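You operate a simulated robot arm through the tools that you are given. There is no shell and no other tool. Be economical: measure what you need, move in short steps, check, and stop when the job is done.

You are at the controls of a simulated two-armed robot. One attempt, no reset.

TASK
Hold the tray on the top of the paper-covered bench steady with one hand, lift the felt pad out of it with the other and set it down on the top of the paper-covered bench.

Only the result counts: the job must be done as asked and must still hold three seconds after the hand-in. Knocking over, shifting, dropping, spilling or breaking anything else fails it.

THE ROBOT
Two 7-joint arms with two-finger parallel grippers on one trunk, on a base that drives. Base frame: it is fixed to the floor where the robot stands at the start and does not move with it; the origin is under the middle of the robot, x ahead of it, y to its left, z up; the surface under the hand at the start is at about z = 0.902. Units: m, rad, N and s.
The left shoulder is at the start at [0.02, 0.113, 1.247], the right one opposite. With the tool pointing down near the work surface each hand reaches from about 0.24 to 0.6 m from the robot's upright axis, wherever it stands, measured 20 degrees to its own side. Places, roughly: top of the paper-covered bench [0.7, -0.5, 0.9]. Payload 1.57 kg a hand.
The tool frame of a hand sits at the grasp point between the pads (the TCP): z along the fingers, y along the line on which they close. The tips reach 0.03 m beyond it. Largest opening 0.08 m; finger width 0.017, thickness 0.012; the body of the gripper, 0.04 by 0.082 m, starts 0.08 m behind the TCP.
Orientation is that of the tool frame in the base frame, as a unit quaternion [w, x, y, z]. With the fingers straight down and closing along the base's y, the tool's x points along the base's -x, its y along +y and its z along -z.

THE INTERFACE
- The arms move only by the tool servo_tool. It takes "left_motion", "right_motion" or both (then of equal length, played together; a hand with none holds still); each is a list of rows, each a list of 7 numbers: the turn, a rotation vector about the tool's x, y, z in units of 90 degrees (1.0 is 90 degrees), then the shift along the tool's x, y, z in units of 500 mm (1.0 is 500 mm), then the gripper command, from -1 (fully open) to 1 (shut), values between in proportion. In form: [[wx, wy, wz, dx, dy, dz, fingers], ...]. A call has 1 to 10 rows; each row is the pose to reach, as a shift and turn from the pose commanded when the call began, along the tool's axes at that moment. A call with a number of a shift or a turn outside -1 to 1 is refused whole. Each row takes 0.2 s and may step no farther than 0.05 m and 0.15 rad from the row before; otherwise, or with a gripper value out of range, the whole call is refused. A pose out of reach is approached as far as the arm can. The call stops where the force on the tool passes 40 N (or 10 N more than at its start, if that is more) or the arm is blocked; 0.2 s more then pass. Each finger travels about 0.045 m/s and halts on what it meets, pressing with about 31 N; the grip force reading is that of the motor and also rises with nothing between the fingers. The clock runs only during rows and for 0.2 s after the last one: add rows that repeat a pose to give the fingers time. It gives the time, the measured TCP pose, the force on the tool (base axes), the opening and the grip force at its end, in the units of the frame above (readings bear some noise), with the torque about the TCP (base axes, N m) and any sound that the robot's microphone picked up.
- Cameras (640 x 400 px; columns grow to the right, rows downward): "scene" is now at [0.0907, 0.0258, 1.3634]; the picture's right is [0.32, -0.95, 0.00], its down [-0.61, -0.20, -0.77] and it looks along [0.73, 0.24, -0.64] (base axes); focal length 249 px, centre (320, 200). "left" rides on the left gripper at [0.072, 0.007, -0.122] in its tool frame; the picture's right is [-0.09, 1.00, 0.00], its down [-0.84, -0.08, -0.54] and it looks along [-0.54, -0.05, 0.84] (tool axes); focal length 238 px, centre (320, 200). "right" rides on the right gripper at [0.072, -0.007, -0.122] in its tool frame; the picture's right is [0.09, 1.00, 0.00], its down [-0.84, 0.08, -0.54] and it looks along [-0.54, 0.05, 0.84] (tool axes); focal length 238 px, centre (320, 200). There is no depth. A picture from a camera that has moved, and an enlarged one, comes with that camera's place and axes in the base frame and with its lens.
- get_image(camera): a new picture of that camera. The clock stands still meanwhile.
- lift_body(by): slides the trunk up (or, below 0, down) by that many m; the arms and the scene camera ride with it, the base frame stays. It gives what a move gives, with no picture.
- base_move(legs): drives the robot by 1 to 6 legs, each [ahead, left, turn to the left] in m, m and rad, along the robot's own axes; the way and the turn of a leg run together, so that a leg with both is an arc; at most 1.5 m and 3.142 rad a leg. The arms and the cameras ride along, it lands a little off, and it stops where it bumps. It gives what a move gives.
- turn_head(pan, tilt): turns the head with the scene camera to pan (to the left, within 1.396 rad either way) and tilt (down, from -0.506 to 1.204), counted from straight ahead of the robot. It gives what a move gives.
- zoom(camera, box): a new picture of the part [left, top, right, bottom] of that camera's present view, enlarged. The clock stands still meanwhile.
- job_done(): hands the job in; it is judged then, once.

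Work in short steps. Places have to be worked out from the pictures, the camera data and where the tool is seen: move nearer, look again, correct. Check each grasp and each placing, and mend what went wrong. You have 120 turns and 88 pictures in all, those below and enlarged ones among them. Open the grippers and draw the arms clear of the work before you hand the job in, unless the task says otherwise; then end with one line.

The tools are called after "Call:" as a command line: name --argument value ..., lists and objects as JSON in quotes. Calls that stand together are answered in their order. servo_tool: Moves the arms, as the interface text tells. Its arguments: {"type":"object","properties":{"left_motion":{"type":"array","items":{"type":"array","items":{"type":"number"}}},"right_motion":{"type":"array","items":{"type":"array","items":{"type":"number"}}}},"required":[]} The other tools are called the same way: lift_body (by) slides the trunk up or down; base_move (legs) drives the base; turn_head (pan, tilt) turns the head that bears the scene camera; get_image (camera) takes a picture; zoom (camera, box) takes an enlarged picture of a part of a camera's view; job_done () hands the job in.

At the start:

```text
t: 0.0
left_tcp_pos: [0.4146, 0.3404, 1.1791]
left_tool_rot: [0.0, 0.001, 1.0, 0.001]
left_ft_force: [-0.4, 0.0, 0.3]
left_ft_torque: [0.0, 0.01, 0.0]
left_finger_gap: 0.0799
left_grasp_force: 0.1
right_tcp_pos: [0.3869, -0.1041, 1.1755]
right_tool_rot: [0.0, 0.002, 1.0, -0.001]
right_ft_force: [-0.4, -0.1, 0.0]
right_ft_torque: [-0.01, -0.01, 0.01]
right_finger_gap: 0.0799
right_grasp_force: 0.0
trunk travel left (down, up): [-0.3, 0.27]
robot x, y, heading: [0.0038, 0.0007, -0.0]
head pan, tilt: [0.323, 0.698]
```

scene: 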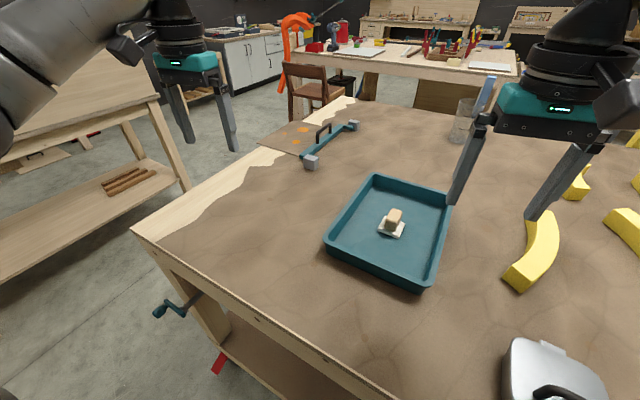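
right: 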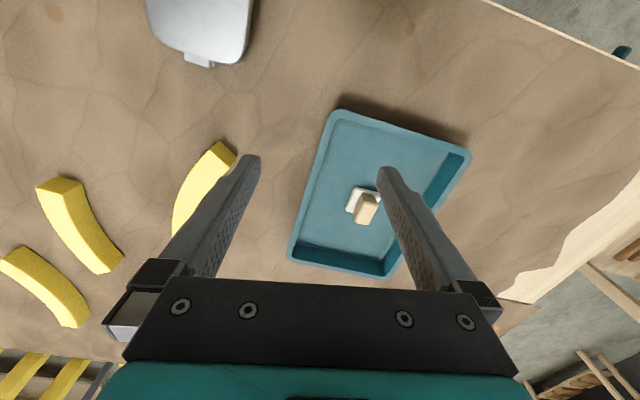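
left: 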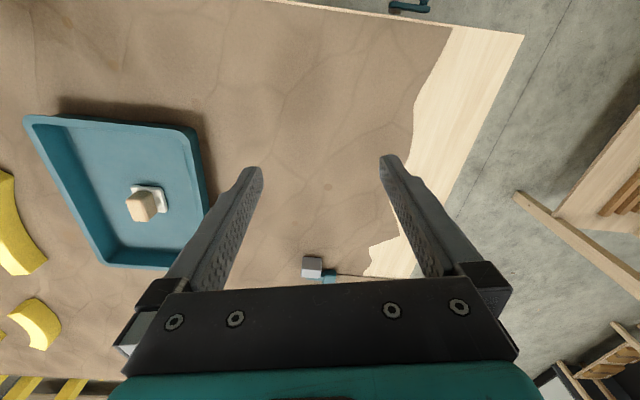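

I place the tray at about x 0.40–0.75, y -0.15–0.13, with the pad near (0.58, -0.01). I'll zoom in on the pad and the tray walls.

Call:
zoom --camera "scene" --box '[310, 160, 470, 300]'

Call:
zoom --camera "right" --box '[280, 90, 480, 290]'

```text
2.86 times, centred on (390, 230) of scene
camera zoom: at [0.0907, 0.0258, 1.3634], right [0.32, -0.95, 0.0], down [-0.61, -0.2, -0.77], along [0.73, 0.24, -0.64], focal length 712 px, centre (120, 114)
```

zoom: 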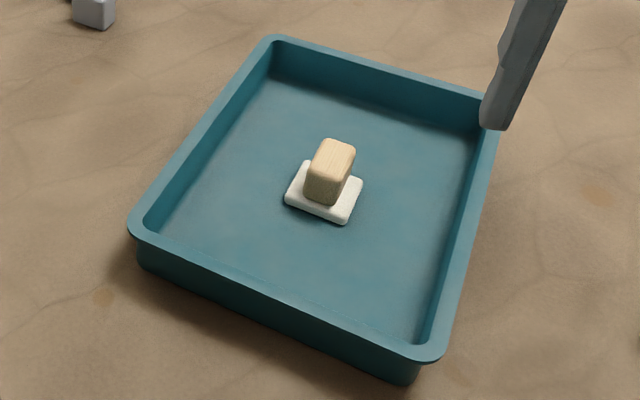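

```text
2.00 times, centred on (380, 190) of right
camera zoom: at [0.3148, -0.1099, 1.2968], right [-0.09, 1.0, 0.0], down [0.84, 0.08, 0.54], along [0.54, 0.05, -0.84], focal length 477 px, centre (200, 220)
```

zoom: 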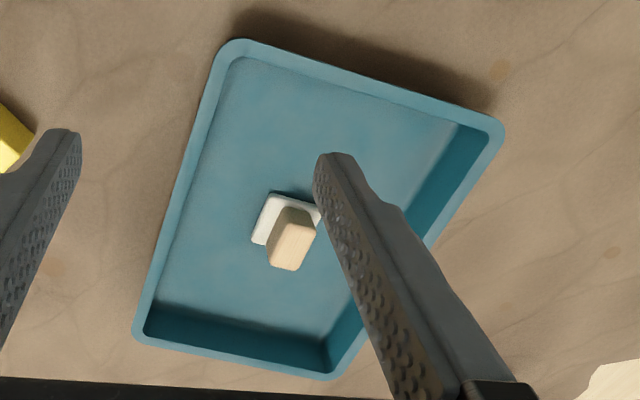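

The pad has a wooden handle I can grip. I'll bring the left hand over the near part of the tray's left wall and yaw it to match, staying high so I can look again.

Call:
servo_tool --left_motion '[[0, 0, 0.04, -0.03, -0.08, 0.03, -1], [0, 0, 0.08, -0.06, -0.16, 0.06, -1], [0, 0, 0.128, -0.09, -0.24, 0.09, -1], [0, 0, 0.128, -0.11, -0.31, 0.12, -1], [0, 0, 0.128, -0.13, -0.38, 0.15, -1], [0, 0, 0.128, -0.15, -0.435, 0.18, -1], [0, 0, 0.128, -0.15, -0.435, 0.2, -1]]'

Call:
get_image --camera "left"

Call:
get_image --camera "scene"

```text
t: 1.6
left_tcp_pos: [0.4894, 0.1198, 1.0793]
left_tool_rot: [0.0, 0.1, 0.995, 0.0]
left_ft_force: [-0.3, 0.5, 0.7]
left_ft_torque: [-0.02, 0.06, 0.01]
left_finger_gap: 0.0803
left_grasp_force: 0.1
right_tcp_pos: [0.3878, -0.1046, 1.1755]
right_tool_rot: [0.0, 0.0, 1.0, 0.0]
right_ft_force: [0.3, -0.5, -0.3]
right_ft_torque: [0.0, -0.02, 0.0]
right_finger_gap: 0.08
right_grasp_force: 0.1
trunk travel left (down, up): [-0.3, 0.27]
robot x, y, heading: [0.0024, 0.0, 0.004]
head pan, tilt: [0.323, 0.698]
```

```text
82 pictures are left
camera left: at [0.4203, 0.1423, 1.1998], right [0.29, 0.96, 0.0], down [0.8, -0.24, 0.54], along [0.52, -0.16, -0.84], focal length 238 px, centre (320, 200)
```

left: 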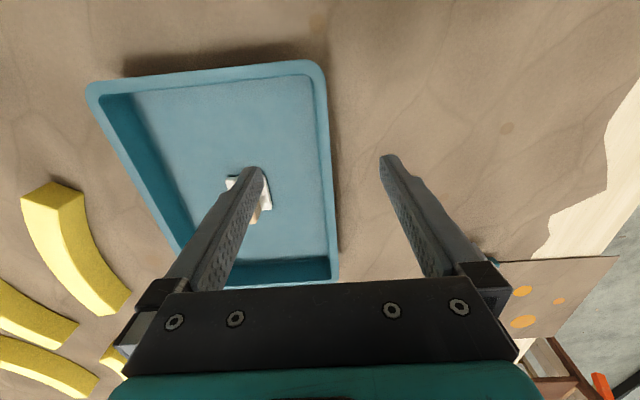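

```text
81 pictures are left
camera scene: at [0.0907, 0.0261, 1.3634], right [0.32, -0.95, 0.0], down [-0.61, -0.2, -0.77], along [0.73, 0.24, -0.64], focal length 249 px, centre (320, 200)
```

scene: 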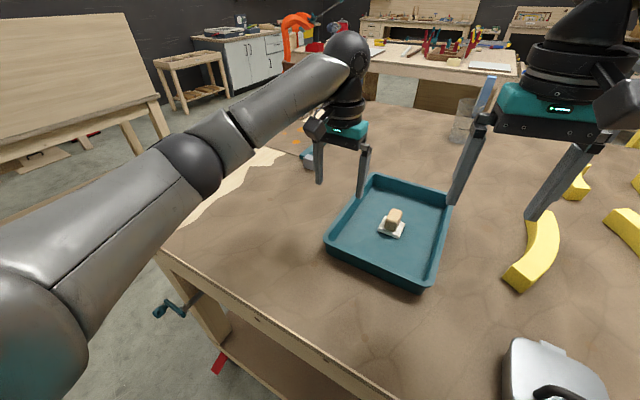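

The left wall's centreline passes near y≈0.122 at x=0.489, and the yaw matches. I'll lower to z≈0.99 and check the centring.

Call:
servo_tool --left_motion '[[0, 0, 0, 0, 0, 0.06, -1], [0, 0, 0.005, 0, 0, 0.12, -1], [0, 0, 0.008, 0, 0, 0.178, -1]]'

Call:
get_image --camera "left"

Call:
zoom --camera "scene" --box '[300, 110, 460, 300]'

```text
t: 2.4
left_tcp_pos: [0.4894, 0.1213, 0.9897]
left_tool_rot: [0.0, 0.106, 0.994, 0.0]
left_ft_force: [0.5, 0.7, 0.6]
left_ft_torque: [-0.03, -0.01, -0.01]
left_finger_gap: 0.0799
left_grasp_force: 0.0
right_tcp_pos: [0.3877, -0.1046, 1.175]
right_tool_rot: [0.0, 0.002, 1.0, 0.0]
right_ft_force: [0.2, -0.8, 0.8]
right_ft_torque: [-0.04, 0.01, 0.01]
right_finger_gap: 0.0798
right_grasp_force: 0.1
trunk travel left (down, up): [-0.3, 0.27]
robot x, y, heading: [-0.0028, -0.0015, 0.002]
head pan, tilt: [0.323, 0.698]
```

```text
80 pictures are left
camera left: at [0.4208, 0.1436, 1.1105], right [0.3, 0.95, 0.0], down [0.8, -0.25, 0.54], along [0.52, -0.16, -0.84], focal length 238 px, centre (320, 200)
```

left: 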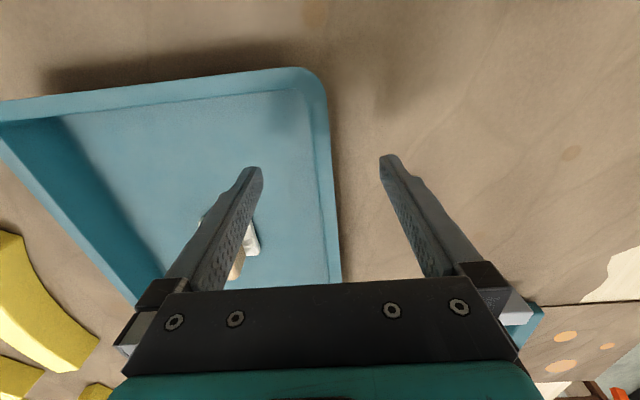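

```text
2.11 times, centred on (380, 205) of scene
camera zoom: at [0.0908, 0.0258, 1.3634], right [0.32, -0.95, 0.0], down [-0.61, -0.2, -0.77], along [0.73, 0.24, -0.64], focal length 524 px, centre (194, 190)
```

zoom: 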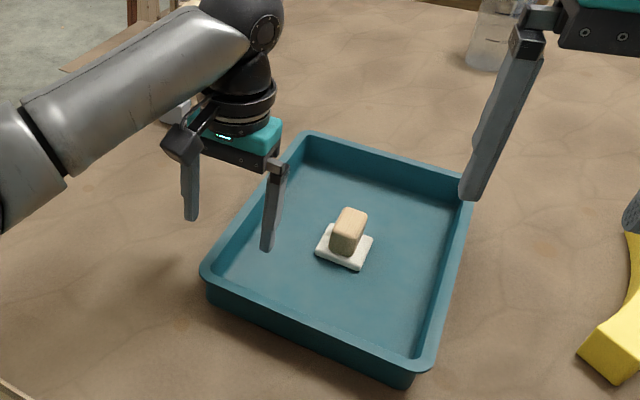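

The wall is about 3 mm to +y of the finger midline. I'll shift over and lower to z≈0.947, so the tips straddle the wall without touching the floor.

Call:
servo_tool --left_motion '[[0, 0, 0.005, 0, 0.006, 0.03, -1], [0, 0, 0.005, 0, 0.006, 0.06, -1], [0, 0, 0.005, 0, 0.006, 0.085, -1]]'

Call:
zoom --camera "left" --box '[220, 40, 420, 290]'

Call:
zoom --camera "scene" --box '[300, 150, 460, 300]'

```text
t: 3.2
left_tcp_pos: [0.4905, 0.1235, 0.9471]
left_tool_rot: [0.0, 0.111, 0.994, 0.001]
left_ft_force: [0.3, 0.0, 0.2]
left_ft_torque: [0.01, -0.04, -0.01]
left_finger_gap: 0.08
left_grasp_force: 0.0
right_tcp_pos: [0.3881, -0.1037, 1.1742]
right_tool_rot: [0.0, 0.001, 1.0, 0.0]
right_ft_force: [0.1, 0.7, 0.2]
right_ft_torque: [-0.01, 0.01, 0.0]
right_finger_gap: 0.0802
right_grasp_force: 0.1
trunk travel left (down, up): [-0.3, 0.27]
robot x, y, heading: [0.0017, 0.001, 0.001]
head pan, tilt: [0.323, 0.698]
```

```text
1.60 times, centred on (320, 165) of left
camera zoom: at [0.4209, 0.1477, 1.0682], right [0.31, 0.95, 0.0], down [0.8, -0.26, 0.54], along [0.52, -0.17, -0.84], focal length 381 px, centre (320, 256)
```

zoom: 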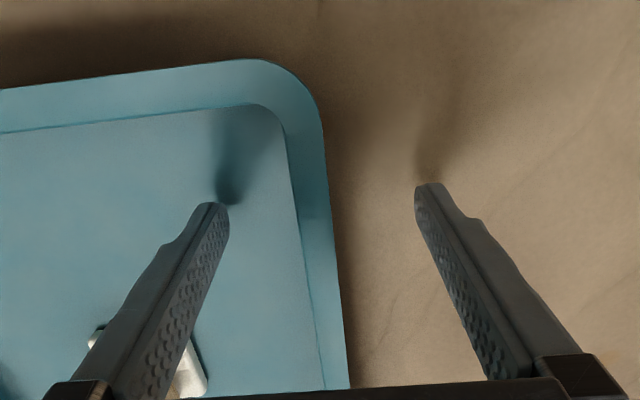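

```text
2.67 times, centred on (380, 225) of scene
camera zoom: at [0.0908, 0.0258, 1.3634], right [0.32, -0.95, 0.0], down [-0.61, -0.2, -0.77], along [0.73, 0.24, -0.64], focal length 664 px, centre (160, 133)
```

zoom: 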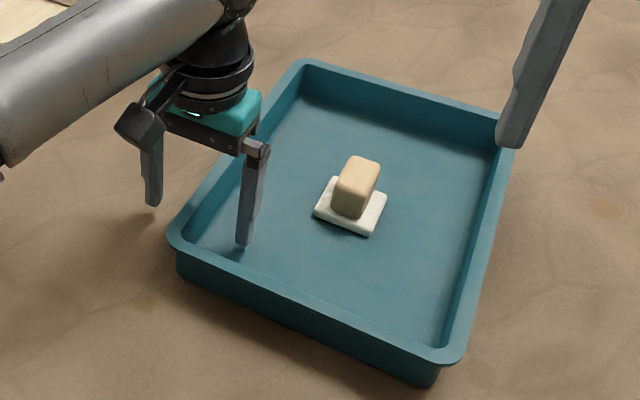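

The wall sits centred between the fingers to within 1–2 mm. I'll close the left gripper on it.

Call:
servo_tool --left_motion '[[0, 0, 0, 0, 0.002, 0, 0.4], [0, 0, 0, 0, 0.002, 0, 0.4], [0, 0, 0, 0, 0.002, 0, 0.4], [0, 0, 0, 0, 0.002, 0, 0.4]]'

Call:
zoom --camera "left" --box '[220, 40, 420, 290]'

```text
t: 4.2
left_tcp_pos: [0.4893, 0.1256, 0.9481]
left_tool_rot: [0.0, 0.111, 0.994, 0.001]
left_ft_force: [-0.8, 0.8, -0.2]
left_ft_torque: [-0.01, -0.01, 0.0]
left_finger_gap: 0.024
left_grasp_force: 0.0
right_tcp_pos: [0.3885, -0.1039, 1.1756]
right_tool_rot: [0.0, 0.001, 1.0, -0.001]
right_ft_force: [-0.2, 0.0, 0.4]
right_ft_torque: [-0.01, -0.03, -0.01]
right_finger_gap: 0.08
right_grasp_force: 0.0
trunk travel left (down, up): [-0.3, 0.27]
robot x, y, heading: [-0.0004, -0.0003, 0.004]
head pan, tilt: [0.323, 0.698]
```

```text
1.60 times, centred on (320, 165) of left
camera zoom: at [0.4213, 0.1484, 1.0683], right [0.31, 0.95, 0.0], down [0.8, -0.26, 0.54], along [0.52, -0.17, -0.84], focal length 381 px, centre (320, 256)
```

zoom: 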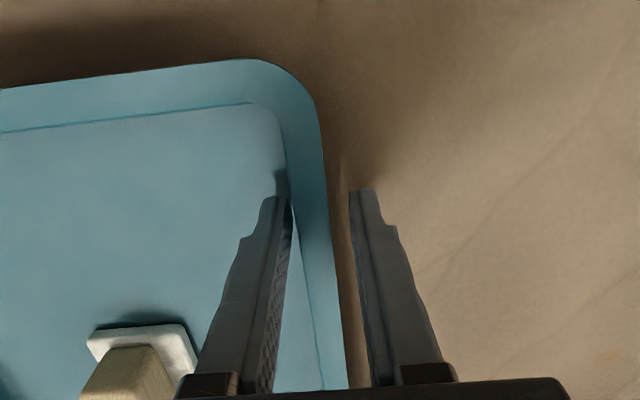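

The inner finger is nearer the wall than the outer one. I'll shift about 4 mm to -y to centre, then look again.

Call:
servo_tool --left_motion '[[0, 0, 0, 0, -0.008, 0, 0.4], [0, 0, 0, 0, -0.008, 0, 0.5]]'

Call:
zoom --camera "left" --box '[260, 100, 380, 220]'

Call:
zoom --camera "scene" --box '[310, 180, 400, 270]'

```text
t: 4.8
left_tcp_pos: [0.4891, 0.1217, 0.9475]
left_tool_rot: [0.0, 0.111, 0.994, 0.0]
left_ft_force: [-0.1, 0.1, 0.0]
left_ft_torque: [-0.02, 0.03, -0.02]
left_finger_gap: 0.0202
left_grasp_force: 0.1
right_tcp_pos: [0.3876, -0.1038, 1.1739]
right_tool_rot: [0.0, 0.001, 1.0, 0.0]
right_ft_force: [-0.1, 0.4, 0.2]
right_ft_torque: [-0.01, 0.01, -0.02]
right_finger_gap: 0.0798
right_grasp_force: 0.1
trunk travel left (down, up): [-0.3, 0.27]
robot x, y, heading: [-0.0008, 0.0001, -0.003]
head pan, tilt: [0.323, 0.698]
```

```text
3.33 times, centred on (320, 160) of left
camera zoom: at [0.4204, 0.1448, 1.0683], right [0.31, 0.95, 0.0], down [0.8, -0.26, 0.54], along [0.52, -0.17, -0.84], focal length 794 px, centre (320, 333)
```

zoom: 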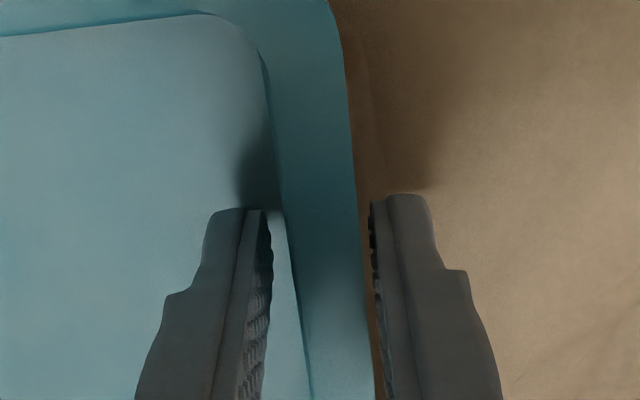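

```text
4.44 times, centred on (355, 225) of scene
camera zoom: at [0.0908, 0.0258, 1.3634], right [0.32, -0.95, 0.0], down [-0.61, -0.2, -0.77], along [0.73, 0.24, -0.64], focal length 1107 px, centre (164, 89)
```

zoom: 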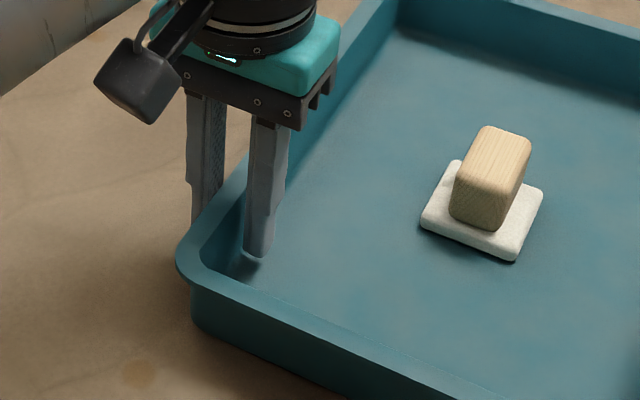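

Both sides now have about the same clearance. I'll close fully on the wall.

Call:
servo_tool --left_motion '[[0, 0, 0, 0, 0, 0, 0.65], [0, 0, 0, 0, 0, 0, 0.8], [0, 0, 0, 0, 0, 0, 1], [0, 0, 0, 0, 0, 0, 1]]'

Call:
zoom --camera "left" --box '[220, 40, 420, 290]'

Call:
get_image --camera "scene"

```text
t: 5.8
left_tcp_pos: [0.4893, 0.1216, 0.947]
left_tool_rot: [0.0, 0.11, 0.994, 0.0]
left_ft_force: [0.0, 0.0, 1.2]
left_ft_torque: [-0.07, 0.06, 0.32]
left_finger_gap: 0.0042
left_grasp_force: 24.6
right_tcp_pos: [0.3881, -0.1042, 1.1743]
right_tool_rot: [0.001, 0.001, 1.0, 0.001]
right_ft_force: [0.8, -0.2, -0.2]
right_ft_torque: [0.01, 0.02, 0.02]
right_finger_gap: 0.0799
right_grasp_force: 0.0
trunk travel left (down, up): [-0.3, 0.27]
robot x, y, heading: [-0.0005, -0.0012, -0.002]
head pan, tilt: [0.323, 0.698]
```

```text
1.60 times, centred on (320, 165) of left
camera zoom: at [0.4206, 0.1447, 1.0684], right [0.31, 0.95, 0.0], down [0.8, -0.26, 0.54], along [0.52, -0.17, -0.84], focal length 381 px, centre (320, 256)
```

zoom: 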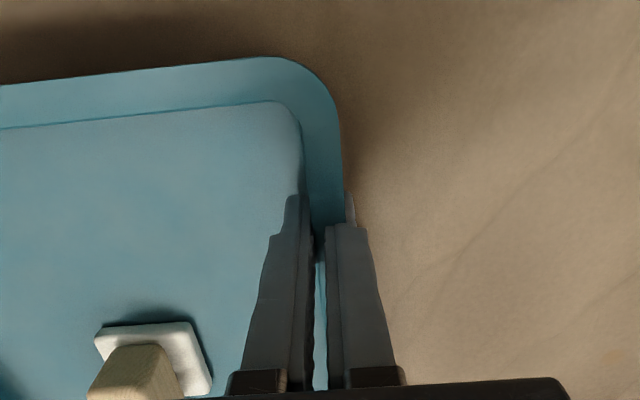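

```text
72 pictures are left
camera scene: at [0.0909, 0.0258, 1.3634], right [0.32, -0.95, 0.0], down [-0.61, -0.2, -0.77], along [0.73, 0.24, -0.64], focal length 249 px, centre (320, 200)
```

scene: 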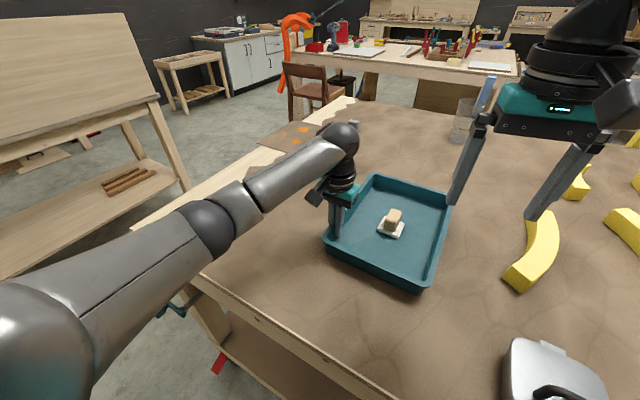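

The left hand grips the wall (4 mm gap, 25 N) and the tray hasn't moved. Next I bring the right hand near the pad, still high, for a close look.

Call:
servo_tool --right_motion '[[0, 0, 0, -0.07, 0.03, 0.03, -1], [0, 0, 0, -0.12, 0.07, 0.06, -1], [0, 0, 0, -0.17, 0.1, 0.09, -1], [0, 0, 0, -0.224, 0.13, 0.12, -1]]'

Call:
get_image --camera "right"

Call:
zoom --camera "scene" --box '[310, 110, 470, 290]'

```text
t: 6.8
left_tcp_pos: [0.4895, 0.1218, 0.9483]
left_tool_rot: [0.0, 0.111, 0.994, 0.0]
left_ft_force: [1.4, 1.7, 2.2]
left_ft_torque: [-0.28, 0.04, 0.17]
left_finger_gap: 0.0039
left_grasp_force: 24.7
right_tcp_pos: [0.4976, -0.037, 1.1147]
right_tool_rot: [-0.001, -0.001, 1.0, -0.001]
right_ft_force: [0.4, 0.1, -0.6]
right_ft_torque: [0.01, -0.01, 0.01]
right_finger_gap: 0.0797
right_grasp_force: 0.1
trunk travel left (down, up): [-0.3, 0.27]
robot x, y, heading: [-0.003, -0.0007, -0.003]
head pan, tilt: [0.323, 0.698]
```

```text
71 pictures are left
camera right: at [0.4264, -0.0434, 1.2363], right [-0.09, 1.0, 0.0], down [0.84, 0.08, 0.54], along [0.54, 0.05, -0.84], focal length 238 px, centre (320, 200)
```

right: 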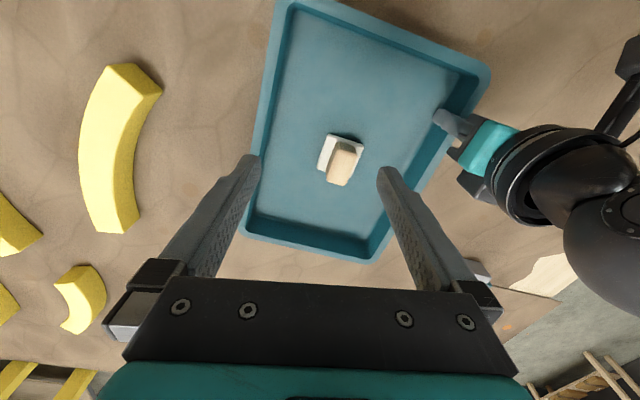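

```text
2.22 times, centred on (390, 200) of scene
camera zoom: at [0.0908, 0.0261, 1.3634], right [0.32, -0.95, 0.0], down [-0.61, -0.2, -0.77], along [0.73, 0.24, -0.64], focal length 554 px, centre (164, 200)
```

zoom: 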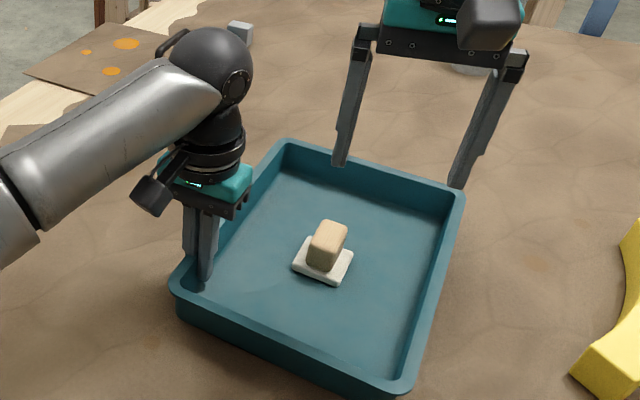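

The pad centre comes out near (0.556, -0.003). I'll zoom in to read the handle's orientation.

Call:
zoom --camera "right" --box '[300, 115, 380, 205]'

Call:
zoom --camera "scene" --box '[370, 195, 415, 245]'

```text
4.44 times, centred on (340, 160) of right
camera zoom: at [0.4264, -0.0434, 1.2363], right [-0.09, 1.0, 0.0], down [0.84, 0.08, 0.54], along [0.54, 0.05, -0.84], focal length 1059 px, centre (231, 378)
```

zoom: 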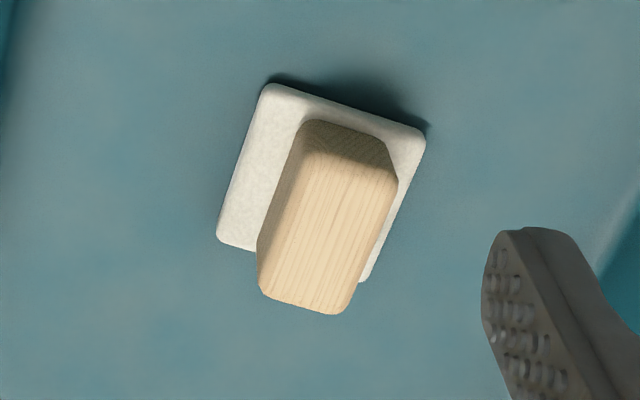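

```text
8.00 times, centred on (392, 220) of scene
camera zoom: at [0.0908, 0.0261, 1.3634], right [0.32, -0.95, 0.0], down [-0.61, -0.2, -0.77], along [0.73, 0.24, -0.64], focal length 1993 px, centre (-260, 40)
```

zoom: 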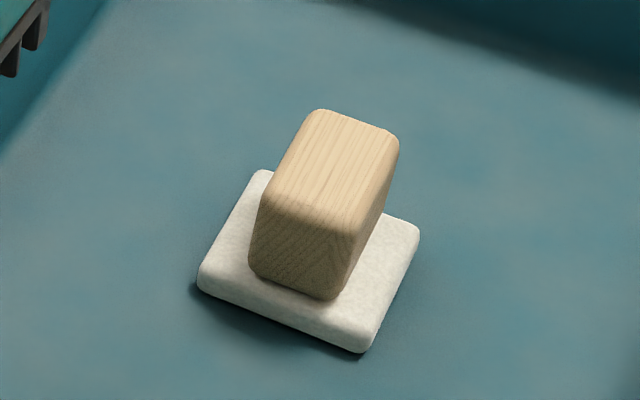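

The handle runs along the tray's long axis (yaw about -12°), is about 28 mm wide, and is centred near (0.558, -0.002). I'll align the right hand above it.

Call:
servo_tool --right_motion '[[0, 0, 0.06, -0.05, 0.03, 0.05, -1], [0, 0, 0.12, -0.09, 0.06, 0.11, -1], [0, 0, 0.13, -0.121, 0.07, 0.16, -1], [0, 0, 0.13, -0.121, 0.07, 0.2, -1]]'

Call:
zoom --camera "right" --box '[220, 50, 420, 290]'

Call:
zoom --camera "scene" --box '[310, 110, 470, 290]'

```text
t: 7.8
left_tcp_pos: [0.489, 0.1208, 0.9476]
left_tool_rot: [0.001, 0.11, 0.994, 0.001]
left_ft_force: [1.2, -1.5, 1.7]
left_ft_torque: [0.03, 0.1, 0.06]
left_finger_gap: 0.0042
left_grasp_force: 24.5
right_tcp_pos: [0.5548, -0.007, 1.0155]
right_tool_rot: [0.0, 0.102, 0.995, 0.001]
right_ft_force: [1.2, 0.6, -0.2]
right_ft_torque: [0.03, 0.0, 0.0]
right_finger_gap: 0.0802
right_grasp_force: 0.0
right hand out of reach, approached as far as the arm can: row 3, 4
trunk travel left (down, up): [-0.3, 0.27]
robot x, y, heading: [0.0017, 0.0012, -0.0]
head pan, tilt: [0.323, 0.698]
```

```text
1.67 times, centred on (320, 170) of right
camera zoom: at [0.4822, 0.0027, 1.1363], right [0.11, 0.99, 0.0], down [0.83, -0.09, 0.54], along [0.54, -0.06, -0.84], focal length 397 px, centre (320, 250)
```

zoom: 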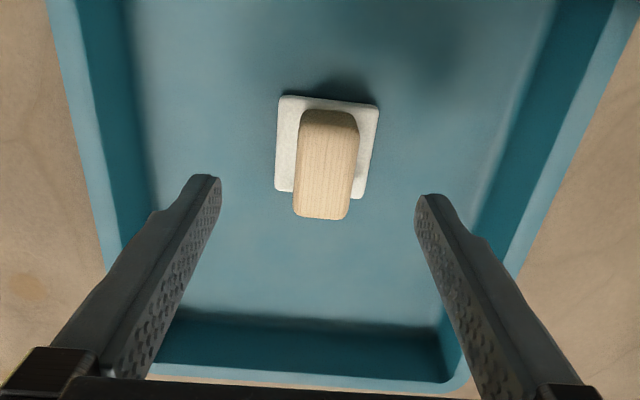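

```text
2.22 times, centred on (390, 200) of scene
camera zoom: at [0.0907, 0.0255, 1.3634], right [0.32, -0.95, 0.0], down [-0.61, -0.2, -0.77], along [0.73, 0.24, -0.64], focal length 554 px, centre (164, 200)
```

zoom: 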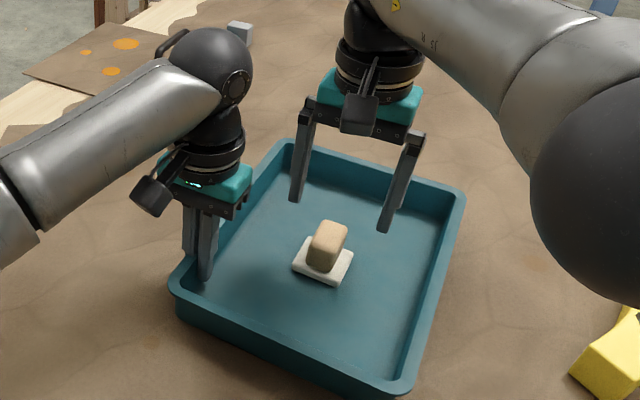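

Reach is near its limit, but the hand is within about 3 mm of the handle. I'll descend half-way and check for drift.

Call:
servo_tool --right_motion '[[0, 0, 0, 0.004, 0, 0.03, -1], [0, 0, 0, 0.006, 0, 0.06, -1]]'

Call:
zoom --camera "right" --box '[220, 50, 420, 290]'

```text
t: 8.4
left_tcp_pos: [0.4893, 0.1209, 0.9474]
left_tool_rot: [0.0, 0.111, 0.994, 0.0]
left_ft_force: [-0.4, -0.4, 1.4]
left_ft_torque: [-0.04, 0.03, 0.03]
left_finger_gap: 0.0036
left_grasp_force: 25.0
right_tcp_pos: [0.551, -0.0069, 0.9846]
right_tool_rot: [0.0, 0.103, 0.995, 0.0]
right_ft_force: [0.7, -0.2, -0.1]
right_ft_torque: [-0.02, 0.02, 0.0]
right_finger_gap: 0.0799
right_grasp_force: 0.1
trunk travel left (down, up): [-0.3, 0.27]
robot x, y, heading: [-0.0017, 0.0016, 0.004]
head pan, tilt: [0.323, 0.698]
```

```text
1.67 times, centred on (320, 170) of right
camera zoom: at [0.4792, 0.0031, 1.1062], right [0.11, 0.99, 0.0], down [0.84, -0.1, 0.54], along [0.54, -0.06, -0.84], focal length 397 px, centre (320, 250)
```

zoom: 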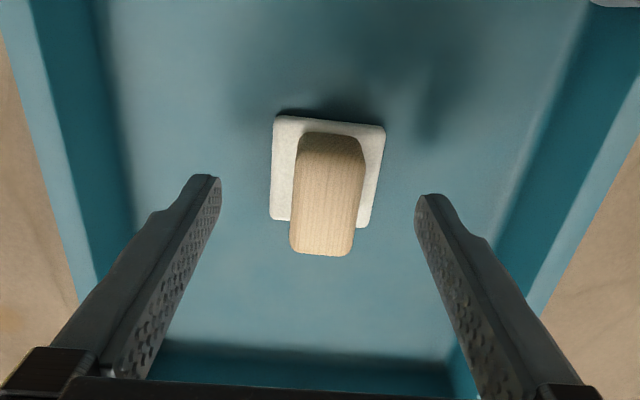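

The pad is about 4 mm to +y and 5 mm forward of the TCP. I'll correct that and lower until the tips are just above the pad.

Call:
servo_tool --right_motion '[[0, 0, 0, -0.004, 0.007, 0.03, -1], [0, 0, 0, -0.006, 0.008, 0.055, -1], [0, 0, 0, -0.006, 0.008, 0.07, -1]]'

Call:
zoom --camera "right" --box '[220, 80, 420, 290]'

Call:
zoom --camera "scene" --box '[350, 180, 430, 260]'

```text
t: 9.2
left_tcp_pos: [0.4896, 0.1219, 0.9471]
left_tool_rot: [0.001, 0.111, 0.994, 0.0]
left_ft_force: [-0.4, 0.5, 0.2]
left_ft_torque: [-0.01, 0.02, 0.06]
left_finger_gap: 0.0041
left_grasp_force: 24.8
right_tcp_pos: [0.5485, -0.0057, 0.9505]
right_tool_rot: [0.0, 0.103, 0.995, 0.0]
right_ft_force: [0.1, 0.3, -0.4]
right_ft_torque: [0.0, 0.0, -0.01]
right_finger_gap: 0.0797
right_grasp_force: 0.1
right hand out of reach, approached as far as the arm can: row 1, 2, 3
trunk travel left (down, up): [-0.3, 0.27]
robot x, y, heading: [-0.0049, -0.003, 0.0]
head pan, tilt: [0.323, 0.698]
```

```text
1.90 times, centred on (320, 185) of right
camera zoom: at [0.4756, 0.0037, 1.0722], right [0.11, 0.99, 0.0], down [0.84, -0.09, 0.54], along [0.54, -0.06, -0.84], focal length 454 px, centre (320, 229)
```

zoom: 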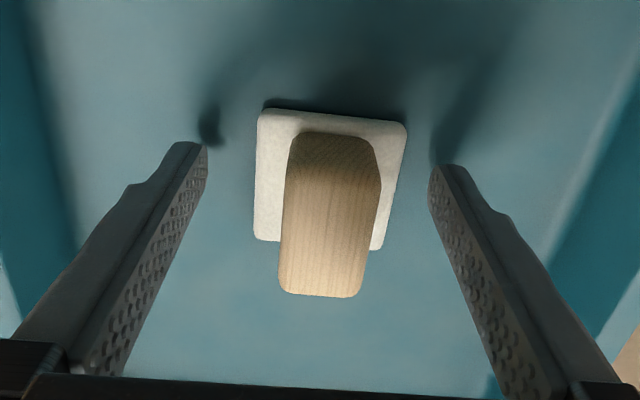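

```text
5.00 times, centred on (390, 220) of scene
camera zoom: at [0.0907, 0.0257, 1.3634], right [0.32, -0.95, 0.0], down [-0.61, -0.2, -0.77], along [0.73, 0.24, -0.64], focal length 1246 px, centre (-30, 100)
```

zoom: 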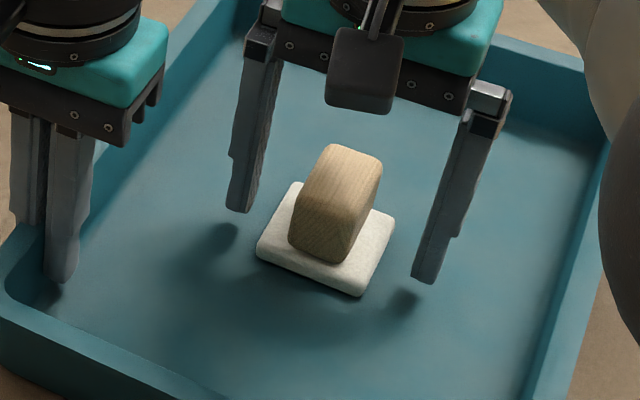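

The handle is about 5 mm to +y of the midline and 6 mm forward, at the reach limit. I'll ease back slightly to free some +y travel and re-centre sideways.

Call:
servo_tool --right_motion '[[0, 0, 0, 0.01, 0.008, 0, -1], [0, 0, 0, 0.01, 0.01, 0, -1]]'

Call:
zoom --camera "right" --box '[220, 80, 420, 290]'

```text
t: 9.8
left_tcp_pos: [0.489, 0.1212, 0.9459]
left_tool_rot: [0.0, 0.11, 0.994, 0.0]
left_ft_force: [-0.2, 1.0, 0.3]
left_ft_torque: [-0.03, 0.02, 0.03]
left_finger_gap: 0.0042
left_grasp_force: 25.0
right_tcp_pos: [0.5443, 0.0004, 0.9499]
right_tool_rot: [0.0, 0.103, 0.995, 0.0]
right_ft_force: [-0.4, 0.5, 0.2]
right_ft_torque: [-0.01, -0.02, 0.03]
right_finger_gap: 0.0799
right_grasp_force: 0.0
trunk travel left (down, up): [-0.3, 0.27]
robot x, y, heading: [0.0028, 0.001, 0.003]
head pan, tilt: [0.323, 0.698]
```

```text
1.90 times, centred on (320, 185) of right
camera zoom: at [0.4721, 0.0097, 1.0719], right [0.11, 0.99, 0.0], down [0.84, -0.09, 0.54], along [0.54, -0.06, -0.84], focal length 454 px, centre (320, 229)
```

zoom: 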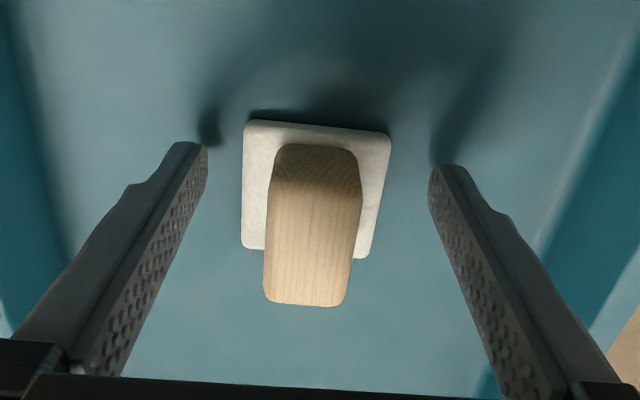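

Sideways it is centred now. I'll nudge forward to the reach limit and close on the handle.

Call:
servo_tool --right_motion '[[0, 0, 0, -0.006, -0.001, 0, -1], [0, 0, 0, -0.006, -0.001, 0, -0.2], [0, 0, 0, -0.006, -0.001, 0, -0.2], [0, 0, 0, -0.006, -0.001, 0, -0.2]]'

Call:
zoom --camera "right" --box '[220, 80, 420, 290]'

```text
t: 10.8
left_tcp_pos: [0.4892, 0.1225, 0.9472]
left_tool_rot: [0.0, 0.11, 0.994, 0.001]
left_ft_force: [-0.2, -1.0, 1.5]
left_ft_torque: [-0.03, 0.07, 0.08]
left_finger_gap: 0.0037
left_grasp_force: 25.4
right_tcp_pos: [0.5466, -0.0013, 0.9508]
right_tool_rot: [0.0, 0.103, 0.995, 0.0]
right_ft_force: [-0.7, -0.2, -0.2]
right_ft_torque: [-0.01, -0.01, 0.03]
right_finger_gap: 0.0479
right_grasp_force: 0.0
trunk travel left (down, up): [-0.3, 0.27]
robot x, y, heading: [-0.0002, -0.0027, 0.003]
head pan, tilt: [0.323, 0.698]
```

```text
1.90 times, centred on (320, 185) of right
camera zoom: at [0.4746, 0.0084, 1.0721], right [0.11, 0.99, 0.0], down [0.83, -0.1, 0.54], along [0.54, -0.06, -0.84], focal length 454 px, centre (320, 229)
```

zoom: 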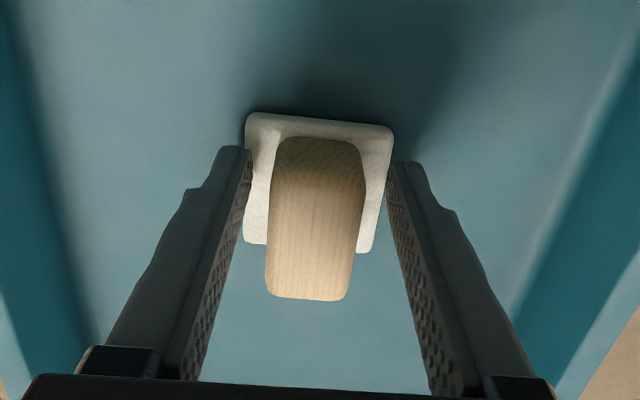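

The handle is centred between the fingers, so I close.

Call:
servo_tool --right_motion '[[0, 0, 0, 0, 0, 0, 0.2], [0, 0, 0, 0, 0, 0, 0.6], [0, 0, 0, 0, 0, 0, 1], [0, 0, 0, 0, 0, 0, 1]]'

Call:
zoom --camera "scene" --box '[350, 180, 430, 260]'

```text
t: 11.8
left_tcp_pos: [0.4898, 0.122, 0.948]
left_tool_rot: [0.0, 0.111, 0.994, 0.0]
left_ft_force: [0.6, -0.6, 0.6]
left_ft_torque: [0.02, 0.0, 0.05]
left_finger_gap: 0.0037
left_grasp_force: 25.4
right_tcp_pos: [0.546, -0.0007, 0.95]
right_tool_rot: [0.0, 0.103, 0.995, 0.001]
right_ft_force: [1.0, -0.9, -0.4]
right_ft_torque: [-0.03, 0.03, -0.03]
right_finger_gap: 0.029
right_grasp_force: 31.5
trunk travel left (down, up): [-0.3, 0.27]
robot x, y, heading: [-0.0002, 0.0003, 0.001]
head pan, tilt: [0.323, 0.698]
```

```text
5.00 times, centred on (390, 220) of scene
camera zoom: at [0.0907, 0.0257, 1.3634], right [0.32, -0.95, 0.0], down [-0.61, -0.2, -0.77], along [0.73, 0.24, -0.64], focal length 1246 px, centre (-30, 100)
```

zoom: 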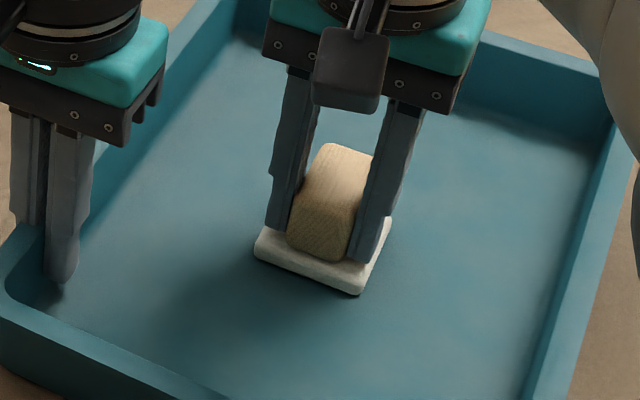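

The handle is gripped at a 29 mm gap with 31 N. I'll lift slowly while the left hand holds the tray.

Call:
servo_tool --right_motion '[[0, 0, 0, 0, 0, -0.015, 1], [0, 0, 0, 0, 0, -0.03, 1], [0, 0, 0, 0, 0, -0.06, 1], [0, 0, 0, 0, 0, -0.1, 1], [0, 0, 0, 0.01, 0, -0.14, 1], [0, 0, 0, 0.02, 0, -0.18, 1]]'

Call:
get_image --camera "scene"

Call:
get_image --camera "right"

```text
t: 13.2
left_tcp_pos: [0.4887, 0.1193, 0.9464]
left_tool_rot: [0.0, 0.112, 0.994, 0.001]
left_ft_force: [0.8, -2.2, 1.6]
left_ft_torque: [0.33, 0.09, -0.08]
left_finger_gap: 0.0036
left_grasp_force: 24.6
right_tcp_pos: [0.5372, -0.0006, 1.0406]
right_tool_rot: [0.0, 0.104, 0.995, 0.001]
right_ft_force: [-0.6, -0.4, -1.5]
right_ft_torque: [-0.01, -0.01, -0.03]
right_finger_gap: 0.029
right_grasp_force: 31.2
right hand out of reach, approached as far as the arm can: row 5
trunk travel left (down, up): [-0.3, 0.27]
robot x, y, heading: [-0.0011, -0.0003, 0.0]
head pan, tilt: [0.323, 0.698]
```

```text
59 pictures are left
camera scene: at [0.0907, 0.0235, 1.3634], right [0.32, -0.95, 0.0], down [-0.61, -0.2, -0.77], along [0.73, 0.24, -0.64], focal length 249 px, centre (320, 200)
```

scene: 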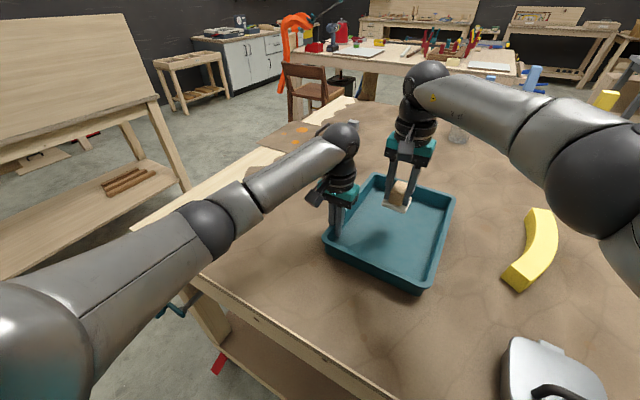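

```text
58 pictures are left
camera right: at [0.4657, 0.0084, 1.163], right [0.12, 0.99, 0.0], down [0.84, -0.1, 0.54], along [0.54, -0.06, -0.84], focal length 238 px, centre (320, 200)
```

right: 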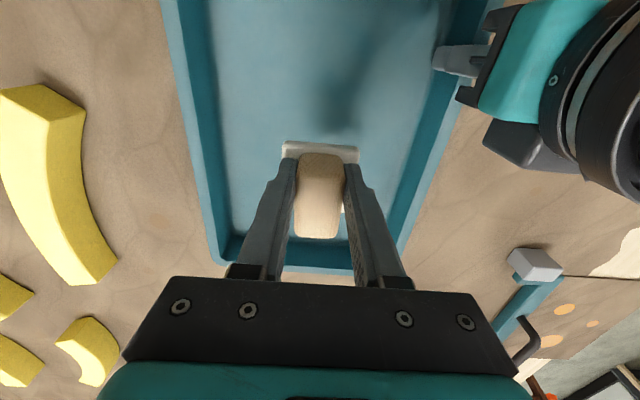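

The pad is out of the tray. I'll carry it to the clear spot near (0.41, -0.165), right of the tray's near corner and clear of the banana and the box.

Call:
servo_tool --right_motion '[[0, 0, 0, 0.03, -0.05, -0.01, 1], [0, 0, 0, 0.065, -0.12, -0.01, 1], [0, 0, 0, 0.1, -0.19, -0.01, 1], [0, 0, 0, 0.13, -0.255, -0.01, 1], [0, 0, 0, 0.165, -0.32, -0.01, 1], [0, 0, 0, 0.19, -0.371, -0.01, 1], [0, 0, 0, 0.19, -0.371, 0.05, 1]]'

Call:
get_image --camera "right"

Call:
get_image --camera "scene"

```text
t: 14.8
left_tcp_pos: [0.4898, 0.1211, 0.9468]
left_tool_rot: [0.001, 0.11, 0.994, 0.0]
left_ft_force: [-0.8, 0.8, 0.9]
left_ft_torque: [-0.07, 0.0, -0.02]
left_finger_gap: 0.0037
left_grasp_force: 24.7
right_tcp_pos: [0.405, -0.1607, 1.016]
right_tool_rot: [0.0, 0.104, 0.995, 0.0]
right_ft_force: [0.0, 0.4, -0.5]
right_ft_torque: [0.02, -0.01, -0.04]
right_finger_gap: 0.0291
right_grasp_force: 31.2
trunk travel left (down, up): [-0.3, 0.27]
robot x, y, heading: [-0.0002, 0.0034, -0.002]
head pan, tilt: [0.323, 0.698]
```

```text
57 pictures are left
camera right: at [0.3337, -0.1516, 1.1372], right [0.11, 0.99, 0.0], down [0.83, -0.1, 0.54], along [0.54, -0.06, -0.84], focal length 238 px, centre (320, 200)
```

right: 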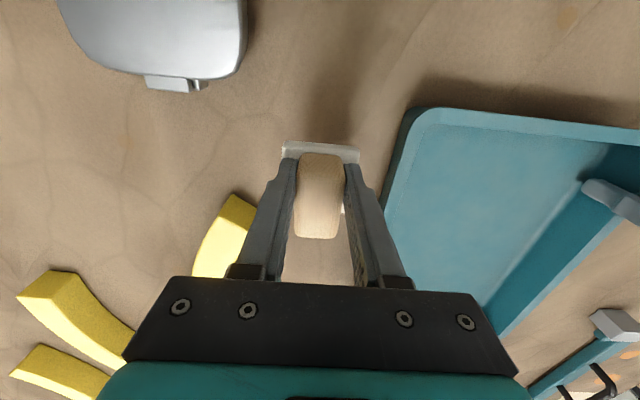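

```text
56 pictures are left
camera scene: at [0.0907, 0.0258, 1.3634], right [0.32, -0.95, 0.0], down [-0.61, -0.2, -0.77], along [0.73, 0.24, -0.64], focal length 249 px, centre (320, 200)
```

scene: 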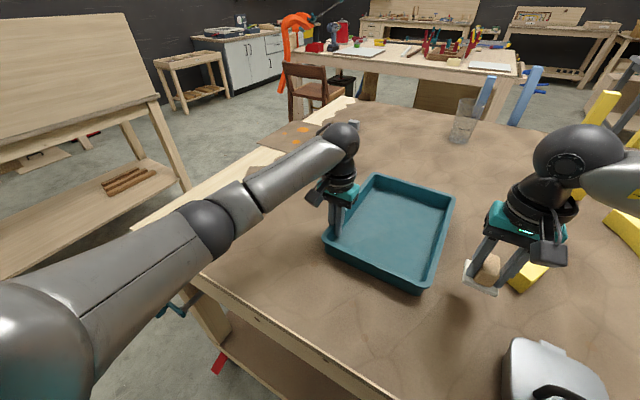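

The spot below is clear of the tray, banana and box. Contact is expected at TCP z≈0.946, so I descend to just above that and then in small steps.

Call:
servo_tool --right_motion '[[0, 0, 0, 0, 0, 0.05, 1], [0, 0, 0, 0, 0, 0.1, 1], [0, 0, 0, 0, 0, 0.125, 1], [0, 0, 0, 0, 0, 0.132, 1], [0, 0, 0, 0, 0, 0.136, 1]]'

Call:
zoom --camera "scene" --box '[440, 220, 560, 330]'

```text
t: 16.0
left_tcp_pos: [0.4888, 0.1216, 0.9471]
left_tool_rot: [0.0, 0.111, 0.994, -0.001]
left_ft_force: [0.4, 0.3, 0.4]
left_ft_torque: [-0.04, -0.02, -0.02]
left_finger_gap: 0.004
left_grasp_force: 24.3
right_tcp_pos: [0.4053, -0.1616, 0.9472]
right_tool_rot: [0.0, 0.103, 0.995, 0.0]
right_ft_force: [1.0, 0.3, -0.8]
right_ft_torque: [0.02, -0.01, 0.01]
right_finger_gap: 0.029
right_grasp_force: 31.0
trunk travel left (down, up): [-0.3, 0.27]
robot x, y, heading: [-0.0002, 0.0038, 0.003]
head pan, tilt: [0.323, 0.698]
```

```text
3.64 times, centred on (500, 275) of scene
camera zoom: at [0.0907, 0.0258, 1.3634], right [0.32, -0.95, 0.0], down [-0.61, -0.2, -0.77], along [0.73, 0.24, -0.64], focal length 906 px, centre (-334, -73)
```

zoom: 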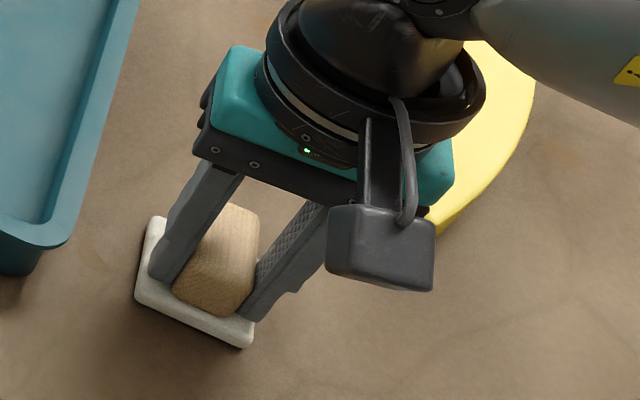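

No contact force yet, so I'll creep down 1 mm per row.

Call:
servo_tool --right_motion '[[0, 0, 0, 0, 0, 0.002, 1], [0, 0, 0, 0, 0, 0.004, 1], [0, 0, 0, 0, 0, 0.004, 1]]'

Call:
zoom --camera "scene" --box '[450, 250, 530, 320]'

```text
t: 16.8
left_tcp_pos: [0.4882, 0.122, 0.9464]
left_tool_rot: [0.0, 0.111, 0.994, 0.0]
left_ft_force: [1.4, 0.2, 0.3]
left_ft_torque: [0.06, 0.11, 0.07]
left_finger_gap: 0.0038
left_grasp_force: 24.4
right_tcp_pos: [0.4063, -0.1614, 0.9454]
right_tool_rot: [0.0, 0.103, 0.995, 0.001]
right_ft_force: [-2.3, -0.6, 9.3]
right_ft_torque: [-0.06, 0.06, -0.03]
right_finger_gap: 0.0289
right_grasp_force: 31.0
trunk travel left (down, up): [-0.3, 0.27]
robot x, y, heading: [0.001, 0.0002, 0.005]
head pan, tilt: [0.323, 0.698]
```

```text
5.71 times, centred on (490, 285) of scene
camera zoom: at [0.0901, 0.0259, 1.3635], right [0.32, -0.95, 0.0], down [-0.61, -0.2, -0.77], along [0.73, 0.24, -0.64], focal length 1424 px, centre (-651, -286)
```

zoom: 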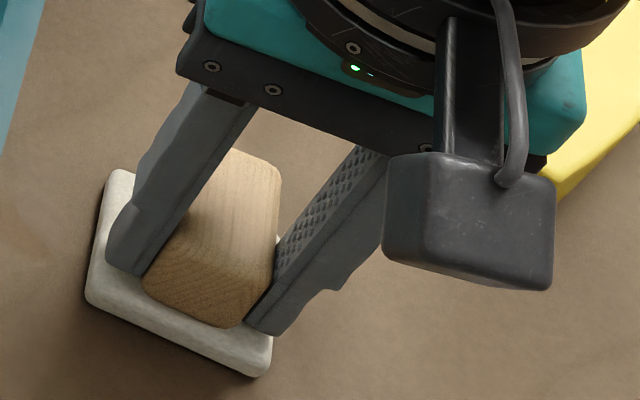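

The pad is on the bench (9 N upward). I'll open the right hand and check it before rising.

Call:
servo_tool --right_motion '[[0, 0, 0, 0, 0, -0.002, 0.2], [0, 0, 0, 0, 0, -0.002, -0.1], [0, 0, 0, 0, 0, -0.002, -0.4], [0, 0, 0, 0, 0, -0.002, -0.4]]'

Call:
get_image --camera "right"

```text
t: 17.8
left_tcp_pos: [0.4889, 0.1216, 0.9467]
left_tool_rot: [0.001, 0.11, 0.994, 0.001]
left_ft_force: [-0.7, -0.1, -1.0]
left_ft_torque: [0.0, 0.08, -0.03]
left_finger_gap: 0.004
left_grasp_force: 23.9
right_tcp_pos: [0.4062, -0.1613, 0.9458]
right_tool_rot: [0.0, 0.103, 0.995, 0.001]
right_ft_force: [0.5, 0.0, 0.1]
right_ft_torque: [-0.03, 0.02, 0.02]
right_finger_gap: 0.0561
right_grasp_force: 0.0
trunk travel left (down, up): [-0.3, 0.27]
robot x, y, heading: [0.0043, 0.0001, -0.002]
head pan, tilt: [0.323, 0.698]
```

```text
53 pictures are left
camera right: at [0.3341, -0.152, 1.0681], right [0.11, 0.99, 0.0], down [0.84, -0.1, 0.54], along [0.54, -0.06, -0.84], focal length 238 px, centre (320, 200)
```

right: 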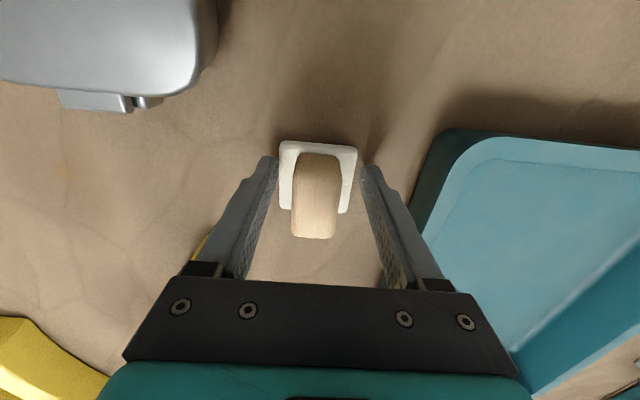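

The fingers are clear on both sides. I raise the right hand straight up, then release the left gripper gently.

Call:
servo_tool --right_motion '[[0, 0, 0, 0, 0, -0.06, -0.4], [0, 0, 0, 0, 0, -0.14, -0.4], [0, 0, 0, 0, 0, -0.22, -0.4], [0, 0, 0, 0, 0, -0.3, -0.4], [0, 0, 0, 0, 0, -0.38, -0.4]]'

Call:
servo_tool --left_motion '[[0, 0, 0, 0, 0, 0, 0.7], [0, 0, 0, 0, 0, 0, 0.4], [0, 0, 0, 0, 0, 0, 0.4], [0, 0, 0, 0, 0, 0, 0.4]]'

Call:
zoom --camera "left" --box '[220, 40, 420, 290]'

```text
t: 19.0
left_tcp_pos: [0.489, 0.1219, 0.9471]
left_tool_rot: [0.0, 0.111, 0.994, 0.0]
left_ft_force: [0.1, 0.4, 0.3]
left_ft_torque: [-0.11, 0.02, 0.01]
left_finger_gap: 0.0039
left_grasp_force: 25.2
right_tcp_pos: [0.4064, -0.1608, 1.1362]
right_tool_rot: [-0.001, 0.103, 0.995, -0.001]
right_ft_force: [-0.2, -0.3, -0.2]
right_ft_torque: [-0.04, -0.02, 0.03]
right_finger_gap: 0.0558
right_grasp_force: 0.1
trunk travel left (down, up): [-0.3, 0.27]
robot x, y, heading: [0.0001, 0.0028, 0.001]
head pan, tilt: [0.323, 0.698]
```

```text
t: 20.0
left_tcp_pos: [0.4883, 0.122, 0.9474]
left_tool_rot: [-0.001, 0.11, 0.994, 0.0]
left_ft_force: [0.0, -0.1, -0.1]
left_ft_torque: [0.01, 0.03, -0.02]
left_finger_gap: 0.024
left_grasp_force: 0.0
right_tcp_pos: [0.4055, -0.1606, 1.1357]
right_tool_rot: [0.0, 0.103, 0.995, 0.0]
right_ft_force: [-0.1, -0.1, 0.2]
right_ft_torque: [-0.01, -0.02, 0.01]
right_finger_gap: 0.0561
right_grasp_force: 0.0
trunk travel left (down, up): [-0.3, 0.27]
robot x, y, heading: [0.0023, -0.0026, 0.004]
head pan, tilt: [0.323, 0.698]
```

```text
1.60 times, centred on (320, 165) of left
camera zoom: at [0.4204, 0.1446, 1.0684], right [0.31, 0.95, 0.0], down [0.8, -0.26, 0.54], along [0.52, -0.17, -0.84], focal length 381 px, centre (320, 256)
```

zoom: 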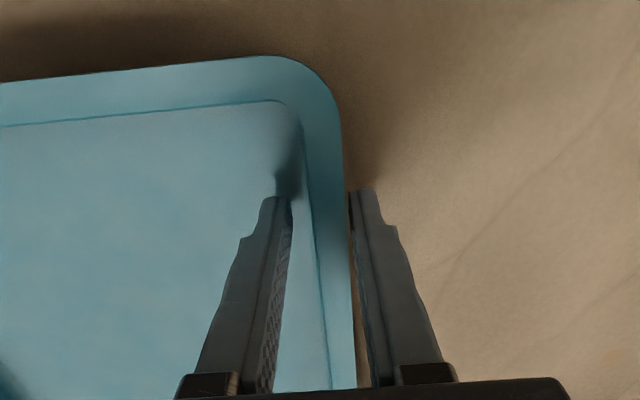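

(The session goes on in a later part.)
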